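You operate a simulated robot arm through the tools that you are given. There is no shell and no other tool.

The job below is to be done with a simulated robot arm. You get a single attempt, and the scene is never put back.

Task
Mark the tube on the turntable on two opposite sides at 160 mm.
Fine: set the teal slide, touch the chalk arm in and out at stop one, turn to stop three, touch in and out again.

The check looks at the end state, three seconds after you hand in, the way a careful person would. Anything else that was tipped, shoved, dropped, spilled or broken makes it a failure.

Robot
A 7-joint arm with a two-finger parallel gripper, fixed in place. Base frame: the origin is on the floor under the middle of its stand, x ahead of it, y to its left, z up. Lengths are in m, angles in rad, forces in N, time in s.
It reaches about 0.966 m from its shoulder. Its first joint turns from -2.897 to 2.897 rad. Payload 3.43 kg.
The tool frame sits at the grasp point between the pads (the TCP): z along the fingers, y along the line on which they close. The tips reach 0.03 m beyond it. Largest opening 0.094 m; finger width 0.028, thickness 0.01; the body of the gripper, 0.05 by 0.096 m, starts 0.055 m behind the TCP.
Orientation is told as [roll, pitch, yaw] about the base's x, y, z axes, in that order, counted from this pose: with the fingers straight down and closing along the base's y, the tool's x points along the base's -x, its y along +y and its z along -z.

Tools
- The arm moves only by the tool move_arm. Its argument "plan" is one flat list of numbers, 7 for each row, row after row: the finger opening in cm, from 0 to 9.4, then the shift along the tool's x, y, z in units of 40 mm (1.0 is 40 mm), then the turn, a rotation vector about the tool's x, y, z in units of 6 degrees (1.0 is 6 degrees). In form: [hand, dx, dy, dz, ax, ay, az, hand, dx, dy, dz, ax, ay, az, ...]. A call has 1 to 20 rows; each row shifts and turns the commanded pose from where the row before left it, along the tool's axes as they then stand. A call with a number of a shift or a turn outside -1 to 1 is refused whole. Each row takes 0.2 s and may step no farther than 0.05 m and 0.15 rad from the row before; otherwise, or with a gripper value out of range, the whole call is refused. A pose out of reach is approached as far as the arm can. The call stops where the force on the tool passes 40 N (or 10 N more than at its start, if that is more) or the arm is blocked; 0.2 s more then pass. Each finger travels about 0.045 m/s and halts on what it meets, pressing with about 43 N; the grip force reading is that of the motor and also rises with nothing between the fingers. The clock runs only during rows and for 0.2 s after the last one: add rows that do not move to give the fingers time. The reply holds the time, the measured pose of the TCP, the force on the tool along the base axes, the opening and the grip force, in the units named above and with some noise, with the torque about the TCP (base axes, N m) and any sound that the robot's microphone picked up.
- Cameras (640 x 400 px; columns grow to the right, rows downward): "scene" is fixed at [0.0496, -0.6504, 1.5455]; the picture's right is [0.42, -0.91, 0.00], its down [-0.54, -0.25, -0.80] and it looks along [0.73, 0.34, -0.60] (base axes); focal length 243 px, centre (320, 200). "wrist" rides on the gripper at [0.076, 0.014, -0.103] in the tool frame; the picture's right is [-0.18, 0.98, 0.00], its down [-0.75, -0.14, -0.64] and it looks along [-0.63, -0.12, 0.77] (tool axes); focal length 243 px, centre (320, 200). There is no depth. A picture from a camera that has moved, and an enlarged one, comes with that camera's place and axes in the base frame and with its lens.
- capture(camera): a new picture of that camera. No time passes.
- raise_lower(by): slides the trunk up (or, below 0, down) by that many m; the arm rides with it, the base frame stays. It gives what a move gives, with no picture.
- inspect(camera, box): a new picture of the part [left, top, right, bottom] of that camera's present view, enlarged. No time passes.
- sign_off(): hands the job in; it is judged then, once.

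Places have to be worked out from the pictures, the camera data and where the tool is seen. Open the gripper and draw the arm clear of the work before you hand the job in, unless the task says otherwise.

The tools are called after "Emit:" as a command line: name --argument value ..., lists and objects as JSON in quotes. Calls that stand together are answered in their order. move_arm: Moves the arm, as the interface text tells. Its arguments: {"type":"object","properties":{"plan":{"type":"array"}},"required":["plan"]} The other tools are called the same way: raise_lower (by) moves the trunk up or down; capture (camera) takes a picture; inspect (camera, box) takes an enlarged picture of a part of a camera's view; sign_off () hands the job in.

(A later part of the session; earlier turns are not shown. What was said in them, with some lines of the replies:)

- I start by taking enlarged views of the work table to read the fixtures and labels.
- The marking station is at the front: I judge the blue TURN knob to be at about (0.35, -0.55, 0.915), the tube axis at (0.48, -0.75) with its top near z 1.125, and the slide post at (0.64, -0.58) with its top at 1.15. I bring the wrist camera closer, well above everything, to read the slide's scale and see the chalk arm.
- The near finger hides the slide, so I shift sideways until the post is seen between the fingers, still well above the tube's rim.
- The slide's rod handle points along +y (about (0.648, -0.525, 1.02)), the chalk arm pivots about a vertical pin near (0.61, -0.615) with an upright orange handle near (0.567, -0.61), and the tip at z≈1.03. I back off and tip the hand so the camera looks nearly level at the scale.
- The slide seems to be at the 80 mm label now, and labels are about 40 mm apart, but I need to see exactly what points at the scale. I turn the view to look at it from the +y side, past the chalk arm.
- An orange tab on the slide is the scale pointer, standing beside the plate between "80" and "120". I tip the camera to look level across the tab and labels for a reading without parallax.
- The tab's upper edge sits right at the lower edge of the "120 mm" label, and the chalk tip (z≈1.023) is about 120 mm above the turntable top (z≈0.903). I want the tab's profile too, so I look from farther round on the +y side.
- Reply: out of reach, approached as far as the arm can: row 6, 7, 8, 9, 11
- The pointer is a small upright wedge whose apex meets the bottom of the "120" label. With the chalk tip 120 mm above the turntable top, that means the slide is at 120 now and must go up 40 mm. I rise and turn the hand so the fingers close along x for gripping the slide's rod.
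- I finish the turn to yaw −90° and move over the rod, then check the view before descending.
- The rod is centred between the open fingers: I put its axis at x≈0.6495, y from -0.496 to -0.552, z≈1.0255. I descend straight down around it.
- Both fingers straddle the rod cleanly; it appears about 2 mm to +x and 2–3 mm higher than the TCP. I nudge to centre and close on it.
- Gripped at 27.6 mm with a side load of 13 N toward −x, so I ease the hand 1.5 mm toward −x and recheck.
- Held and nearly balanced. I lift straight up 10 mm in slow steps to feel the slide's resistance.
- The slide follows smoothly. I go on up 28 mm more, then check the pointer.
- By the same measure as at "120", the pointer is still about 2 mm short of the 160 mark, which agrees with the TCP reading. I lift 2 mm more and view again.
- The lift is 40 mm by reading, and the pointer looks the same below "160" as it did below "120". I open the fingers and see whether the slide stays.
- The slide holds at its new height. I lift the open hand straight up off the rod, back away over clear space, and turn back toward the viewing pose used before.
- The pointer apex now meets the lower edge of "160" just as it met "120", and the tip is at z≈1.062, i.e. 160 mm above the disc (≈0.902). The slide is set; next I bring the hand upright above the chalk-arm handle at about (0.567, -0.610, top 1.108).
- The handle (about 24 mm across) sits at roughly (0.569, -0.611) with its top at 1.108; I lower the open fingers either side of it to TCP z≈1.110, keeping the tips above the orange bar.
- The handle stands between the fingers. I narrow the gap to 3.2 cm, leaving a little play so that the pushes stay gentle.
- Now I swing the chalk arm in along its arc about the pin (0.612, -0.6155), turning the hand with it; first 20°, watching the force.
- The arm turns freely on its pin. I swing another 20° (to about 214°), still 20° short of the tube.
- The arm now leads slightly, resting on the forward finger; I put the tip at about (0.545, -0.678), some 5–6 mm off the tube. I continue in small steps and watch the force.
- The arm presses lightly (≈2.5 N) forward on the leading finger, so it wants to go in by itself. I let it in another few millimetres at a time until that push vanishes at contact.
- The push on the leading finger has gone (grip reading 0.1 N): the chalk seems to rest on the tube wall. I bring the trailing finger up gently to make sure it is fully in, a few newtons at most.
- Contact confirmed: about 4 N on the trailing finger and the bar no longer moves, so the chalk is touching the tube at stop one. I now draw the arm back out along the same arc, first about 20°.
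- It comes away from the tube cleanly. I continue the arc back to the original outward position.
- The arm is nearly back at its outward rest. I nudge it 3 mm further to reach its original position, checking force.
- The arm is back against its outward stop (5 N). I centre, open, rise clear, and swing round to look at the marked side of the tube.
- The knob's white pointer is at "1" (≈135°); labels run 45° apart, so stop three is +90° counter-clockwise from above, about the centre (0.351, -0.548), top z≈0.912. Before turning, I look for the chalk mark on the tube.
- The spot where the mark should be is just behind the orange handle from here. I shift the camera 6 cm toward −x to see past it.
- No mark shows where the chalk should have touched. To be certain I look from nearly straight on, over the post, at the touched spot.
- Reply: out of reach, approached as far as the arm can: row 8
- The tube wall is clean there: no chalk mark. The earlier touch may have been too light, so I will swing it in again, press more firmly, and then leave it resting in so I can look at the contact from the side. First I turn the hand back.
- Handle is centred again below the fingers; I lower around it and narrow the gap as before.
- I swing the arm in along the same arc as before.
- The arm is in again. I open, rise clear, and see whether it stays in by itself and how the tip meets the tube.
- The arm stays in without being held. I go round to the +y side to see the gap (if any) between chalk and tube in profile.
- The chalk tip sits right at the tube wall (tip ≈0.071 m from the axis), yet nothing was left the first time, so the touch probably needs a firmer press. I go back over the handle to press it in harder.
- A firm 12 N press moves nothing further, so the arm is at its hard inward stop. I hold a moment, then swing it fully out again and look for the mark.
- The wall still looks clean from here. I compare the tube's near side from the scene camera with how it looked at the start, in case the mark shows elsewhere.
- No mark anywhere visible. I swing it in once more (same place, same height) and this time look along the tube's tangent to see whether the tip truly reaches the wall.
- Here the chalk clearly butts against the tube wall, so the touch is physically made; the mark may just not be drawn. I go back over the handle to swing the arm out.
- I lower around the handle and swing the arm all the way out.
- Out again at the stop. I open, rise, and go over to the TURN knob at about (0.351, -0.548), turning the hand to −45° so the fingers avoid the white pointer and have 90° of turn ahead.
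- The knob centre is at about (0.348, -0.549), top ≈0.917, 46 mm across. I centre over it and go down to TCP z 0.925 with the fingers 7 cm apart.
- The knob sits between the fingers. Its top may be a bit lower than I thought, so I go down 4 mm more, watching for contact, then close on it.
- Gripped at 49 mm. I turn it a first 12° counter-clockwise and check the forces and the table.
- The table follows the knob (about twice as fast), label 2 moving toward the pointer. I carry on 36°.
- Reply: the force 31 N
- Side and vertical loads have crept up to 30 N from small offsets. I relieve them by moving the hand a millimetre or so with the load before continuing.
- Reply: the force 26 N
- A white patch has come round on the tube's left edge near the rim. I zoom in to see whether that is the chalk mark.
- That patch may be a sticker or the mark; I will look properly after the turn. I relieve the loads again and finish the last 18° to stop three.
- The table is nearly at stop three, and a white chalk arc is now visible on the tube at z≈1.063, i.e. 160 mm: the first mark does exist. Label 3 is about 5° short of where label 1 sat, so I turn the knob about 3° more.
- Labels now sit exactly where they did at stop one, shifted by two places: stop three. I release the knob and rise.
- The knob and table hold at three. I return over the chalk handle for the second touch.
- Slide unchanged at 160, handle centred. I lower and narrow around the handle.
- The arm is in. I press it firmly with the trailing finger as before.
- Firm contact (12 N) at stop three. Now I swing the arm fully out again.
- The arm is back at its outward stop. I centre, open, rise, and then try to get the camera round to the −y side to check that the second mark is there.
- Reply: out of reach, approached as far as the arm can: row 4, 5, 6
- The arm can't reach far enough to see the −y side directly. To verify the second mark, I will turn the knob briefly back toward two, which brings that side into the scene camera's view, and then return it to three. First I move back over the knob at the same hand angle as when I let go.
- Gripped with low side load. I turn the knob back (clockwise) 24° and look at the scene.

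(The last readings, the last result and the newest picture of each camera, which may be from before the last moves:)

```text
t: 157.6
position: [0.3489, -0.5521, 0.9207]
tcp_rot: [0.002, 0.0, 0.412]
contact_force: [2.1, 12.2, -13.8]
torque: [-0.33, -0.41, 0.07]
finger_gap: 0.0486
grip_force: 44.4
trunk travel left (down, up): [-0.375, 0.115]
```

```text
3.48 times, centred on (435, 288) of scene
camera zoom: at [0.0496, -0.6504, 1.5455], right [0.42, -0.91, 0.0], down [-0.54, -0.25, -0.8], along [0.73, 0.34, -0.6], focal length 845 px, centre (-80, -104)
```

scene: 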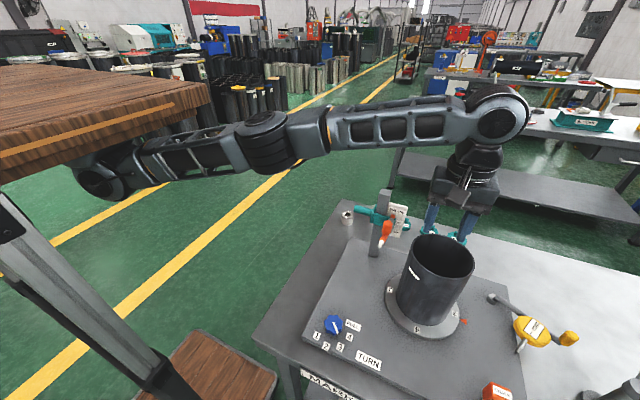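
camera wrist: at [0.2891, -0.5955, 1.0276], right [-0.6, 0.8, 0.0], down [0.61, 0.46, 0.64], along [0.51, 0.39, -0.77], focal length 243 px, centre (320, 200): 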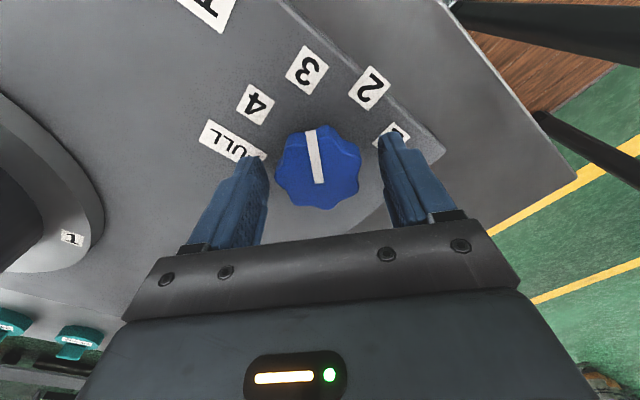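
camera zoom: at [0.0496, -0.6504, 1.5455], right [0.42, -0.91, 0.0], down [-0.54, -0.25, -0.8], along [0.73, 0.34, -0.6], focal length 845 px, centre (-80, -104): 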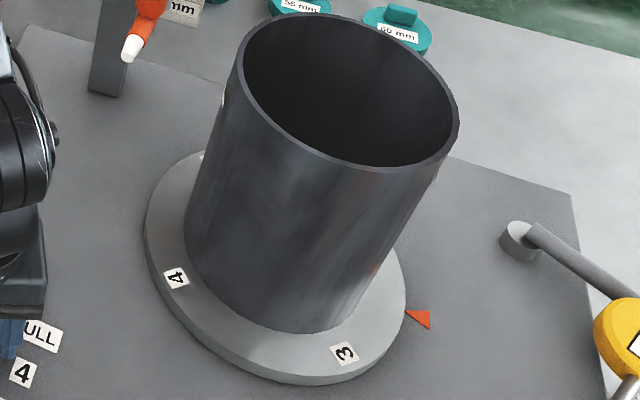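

Emit:
move_arm --plan '[3.0, -0.015, 0.02, 0.025, 0, 0, 0, 3.0, 0, 0, 0, 0, 0, 1, 3.0, 0, 0, 0, 0, 0, 1, 3.0, 0, 0, 0, 0, 0, 1, 3.0, 0, 0, 0, 0, 0, 1, 3.0, 0, 0, 0, 0, 0, 0]'

Emit:
inspect --camera "scene" --box '[380, 230, 490, 345]'

Emit:
inspect --camera "scene" --box '[420, 240, 480, 300]'

```text
t: 159.0
position: [0.3472, -0.5509, 0.9209]
tcp_rot: [0.001, 0.0, -0.007]
contact_force: [4.3, 13.8, -1.4]
torque: [0.02, -0.02, 0.01]
finger_gap: 0.0484
grip_force: 44.9
trunk travel left (down, up): [-0.375, 0.115]
```

```text
3.48 times, centred on (435, 288) of scene
camera zoom: at [0.0496, -0.6504, 1.5455], right [0.42, -0.91, 0.0], down [-0.54, -0.25, -0.8], along [0.73, 0.34, -0.6], focal length 845 px, centre (-80, -104)
```

zoom: 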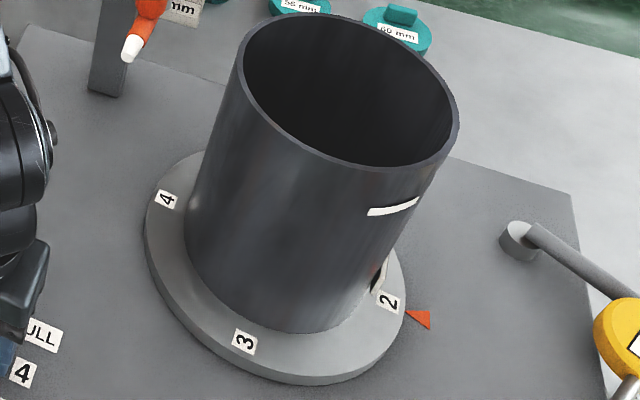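

```text
6.67 times, centred on (450, 270) of scene
camera zoom: at [0.0496, -0.6504, 1.5455], right [0.42, -0.91, 0.0], down [-0.54, -0.25, -0.8], along [0.73, 0.34, -0.6], focal length 1620 px, centre (-547, -267)
```

zoom: 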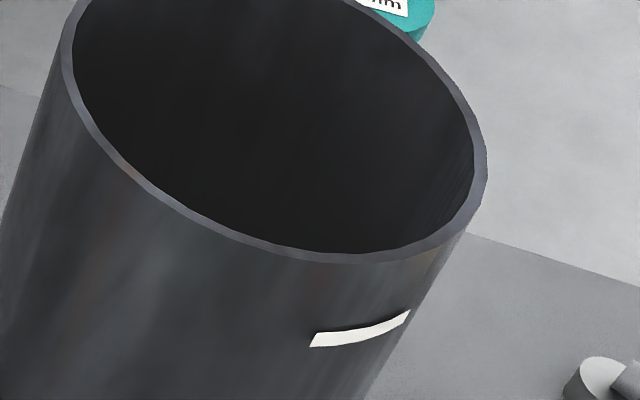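

The second mark is there, directly opposite the first and at the same height (it was not there on the way over). I turn the knob forward again to stop three.

Emit:
move_arm --plan '[3.0, -0.008, 0.025, 0, 0, 0, 0, 3.0, 0, 0, 0, 0, 0, -1, 3.0, 0, 0, 0, 0, 0, -1, 3.0, 0, 0, 0, 0, 0, -1, 3.0, 0, 0, 0, 0, 0, -1, 3.0, 0, 0, 0, 0, 0, 0]'

```text
t: 160.4
position: [0.3492, -0.5522, 0.9205]
tcp_rot: [-0.003, 0.002, 0.415]
contact_force: [3.5, -11.9, 3.7]
torque: [-0.19, -0.66, 0.0]
finger_gap: 0.0485
grip_force: 45.2
trunk travel left (down, up): [-0.375, 0.115]
```

Emit:
move_arm --plan '[3.0, 0.01, -0.023, 0, 0, 0, 0, 3.0, 0, 0, 0, 0, 0, -1, 3.0, 0, 0, 0, 0, 0, -1, 3.0, 0, 0, 0, 0, 0, -1, 3.0, 0, 0, 0, 0, 0, -1, 3.0, 0, 0, 0, 0, 0, 0]'

Emit:
inspect --camera "scene" --box '[380, 230, 490, 345]'

```text
t: 161.8
position: [0.35, -0.5505, 0.9215]
tcp_rot: [-0.001, 0.001, 0.833]
contact_force: [9.4, -9.3, 6.0]
torque: [-0.07, 0.09, -0.01]
finger_gap: 0.0487
grip_force: 45.0
trunk travel left (down, up): [-0.375, 0.115]
```

```text
3.48 times, centred on (435, 288) of scene
camera zoom: at [0.0496, -0.6504, 1.5455], right [0.42, -0.91, 0.0], down [-0.54, -0.25, -0.8], along [0.73, 0.34, -0.6], focal length 845 px, centre (-80, -104)
```

zoom: 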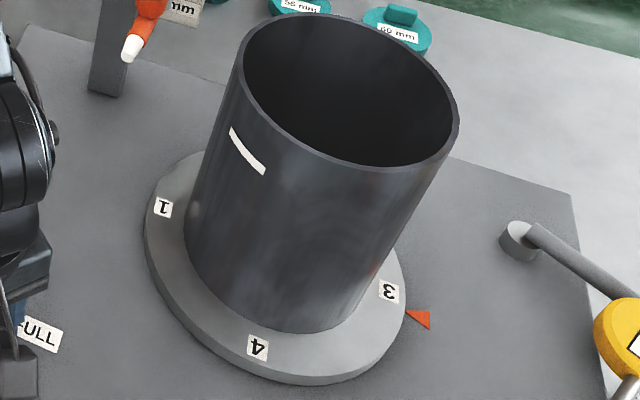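

Back exactly at stop three. I release the knob, rise straight up, and draw the arm clear.

Emit:
move_arm --plan '[4.5, 0, 0, 0, 0, 0, 0, 5.5, 0, 0, 0, 0, 0, 0, 7, 0, 0, 0, 0, 0, 0, 7, 0, 0, 0, 0, 0, 0, 7, 0, 0, -0.8, 0, 0, 0, 7, 0, 0, -0.9, 0, 0, 0, 7, 0, 0, -0.9, 0, 0, 0, 7, 0, 0, -0.9, 0, 0, 0, 7, 0, 0, -0.9, 0, 0, 0, 7, 0, 0, -0.9, 0, 0, 0, 7, 0, 0, -0.9, 0, 0, 0, 7, 0, 0, -0.9, 0, 0, 0, 7, 0, 0, -0.9, 0, 0, 0, 9, 0, 0, 0, 0, 0, 0]'

Emit:
move_arm --plan '[9.4, 0, 0, -0.9, 0, 0, 1, 9.4, 0, 0, -0.9, 0, 0, 1, 9.4, 0, 0, -0.9, 0, 0, 1, 9.4, 0, 0, 0, 0, 0, 1, 9.4, 0, 0, 0, 0, 0, 1, 9.4, 0, 0, 0, 0, 0, 1, 9.4, 0, 0, 0, 0, 0, 1, 9.4, 0, 0, 0, 0, 0, 0.95, 9.4, 0.3, 0.8, 0, 0, 0, 0, 9.4, 0.3, 0.8, 0, 0, 0, 0, 9.4, 0.3, 0.8, 0, 0, 0, 0, 9.4, 0, 0, 0, 0, 0, 0]'

Emit:
capture --camera "scene"

Emit:
capture --camera "wrist"

```text
t: 164.8
position: [0.3468, -0.5497, 1.2423]
tcp_rot: [0.0, -0.001, 0.833]
contact_force: [-0.2, -0.6, 0.0]
torque: [0.01, 0.04, 0.01]
finger_gap: 0.0901
grip_force: 0.0
trunk travel left (down, up): [-0.375, 0.115]
```

```text
t: 167.4
position: [0.3108, -0.4549, 1.3479]
tcp_rot: [0.0, 0.0, 0.001]
contact_force: [-0.2, 0.4, 0.5]
torque: [-0.02, 0.03, 0.02]
finger_gap: 0.0943
grip_force: 0.1
trunk travel left (down, up): [-0.375, 0.115]
```

```text
taken
```

scene: 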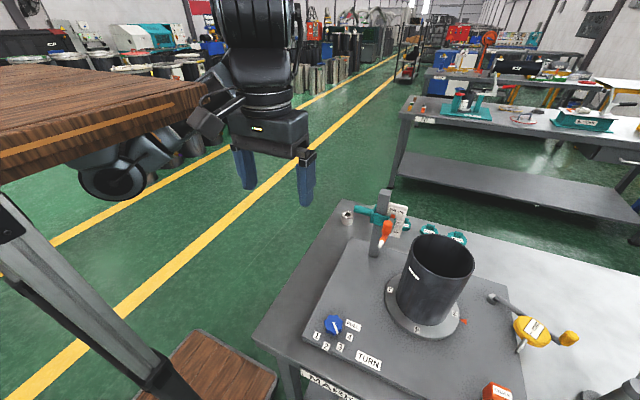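

```text
taken
camera wrist: at [0.2352, -0.4404, 1.4506], right [0.18, 0.98, 0.0], down [0.75, -0.14, 0.64], along [0.63, -0.12, -0.77], focal length 243 px, centre (320, 200)
```

wrist: 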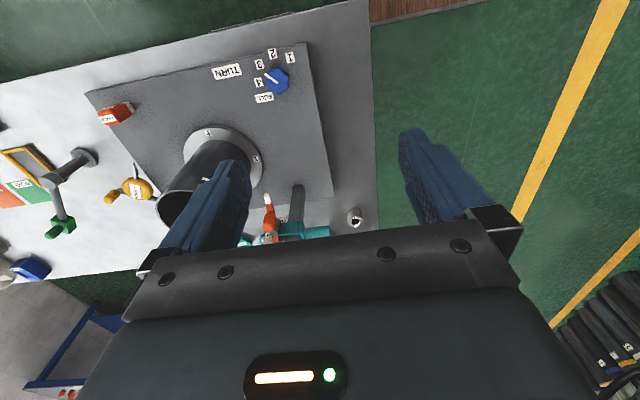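

Everything reads as intended: both arcs at 160 mm, table and knob at three, slide at 160, chalk arm out, and the gripper open and clear. One last close look at the station before handing in.

Emit:
inspect --camera "scene" --box '[320, 180, 520, 345]'

Emit:
inspect --camera "scene" --box '[365, 195, 421, 230]'

```text
2.42 times, centred on (420, 262) of scene
camera zoom: at [0.0496, -0.6504, 1.5455], right [0.42, -0.91, 0.0], down [-0.54, -0.25, -0.8], along [0.73, 0.34, -0.6], focal length 589 px, centre (78, 48)
```

zoom: 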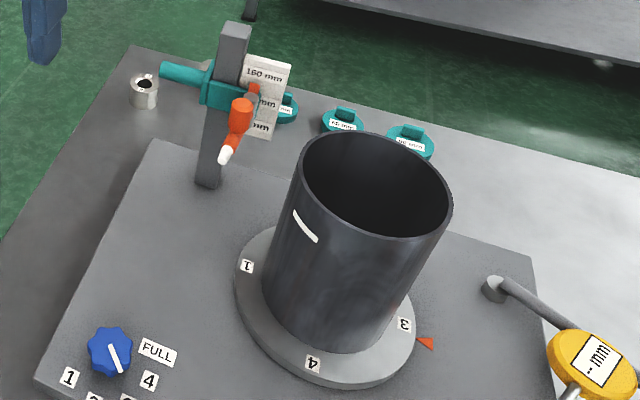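

```text
11.43 times, centred on (393, 212) of scene
camera zoom: at [0.0496, -0.6504, 1.5455], right [0.42, -0.91, 0.0], down [-0.54, -0.25, -0.8], along [0.73, 0.34, -0.6], focal length 2778 px, centre (-514, 57)
```

zoom: 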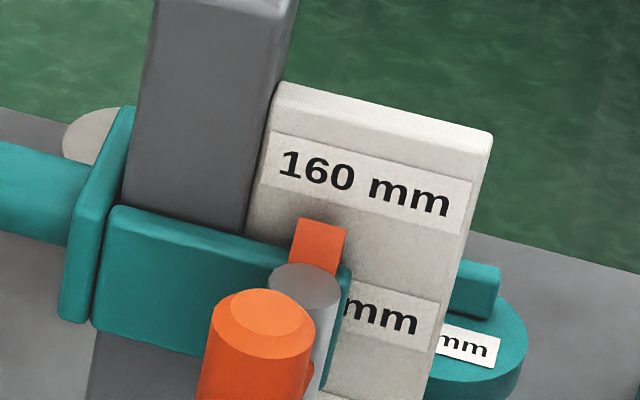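

The station is undisturbed, the slide still reads 160, the chalk arm is out, and both opposite marks have been seen. I hand in the job.

Emit:
sign_off

```text
The job is handed in.
```

The tube now has two chalk marks on opposite sides, at about 160 mm above the turntable, and the job is handed in. I confirmed both from the camera: one at stop three, and the other by briefly turning back to stop two.

- **Height:** The slide's pointer wedge sits at the lower edge of the "160 mm" label, not its centre. I used the lower edge because that put the chalk tip 160 mm above the turntable top by my camera measurements. If the label's centre is the true mark, the chalk marks are roughly 8 to 15 mm low.
- **Extra touches:** The first touch left nothing visible from where I could look, so I touched in and out at stop one three times. All three were at the same spot and height, and only one mark shows there.
- **Mark position:** Each mark shows up a fixed distance round the tube from where the chalk tip meets it. Both are shifted the same way, so they are still directly opposite.
- **End state:** The table and knob are at stop three and the chalk arm is out. The gripper is open and clear, and nothing else appears moved.
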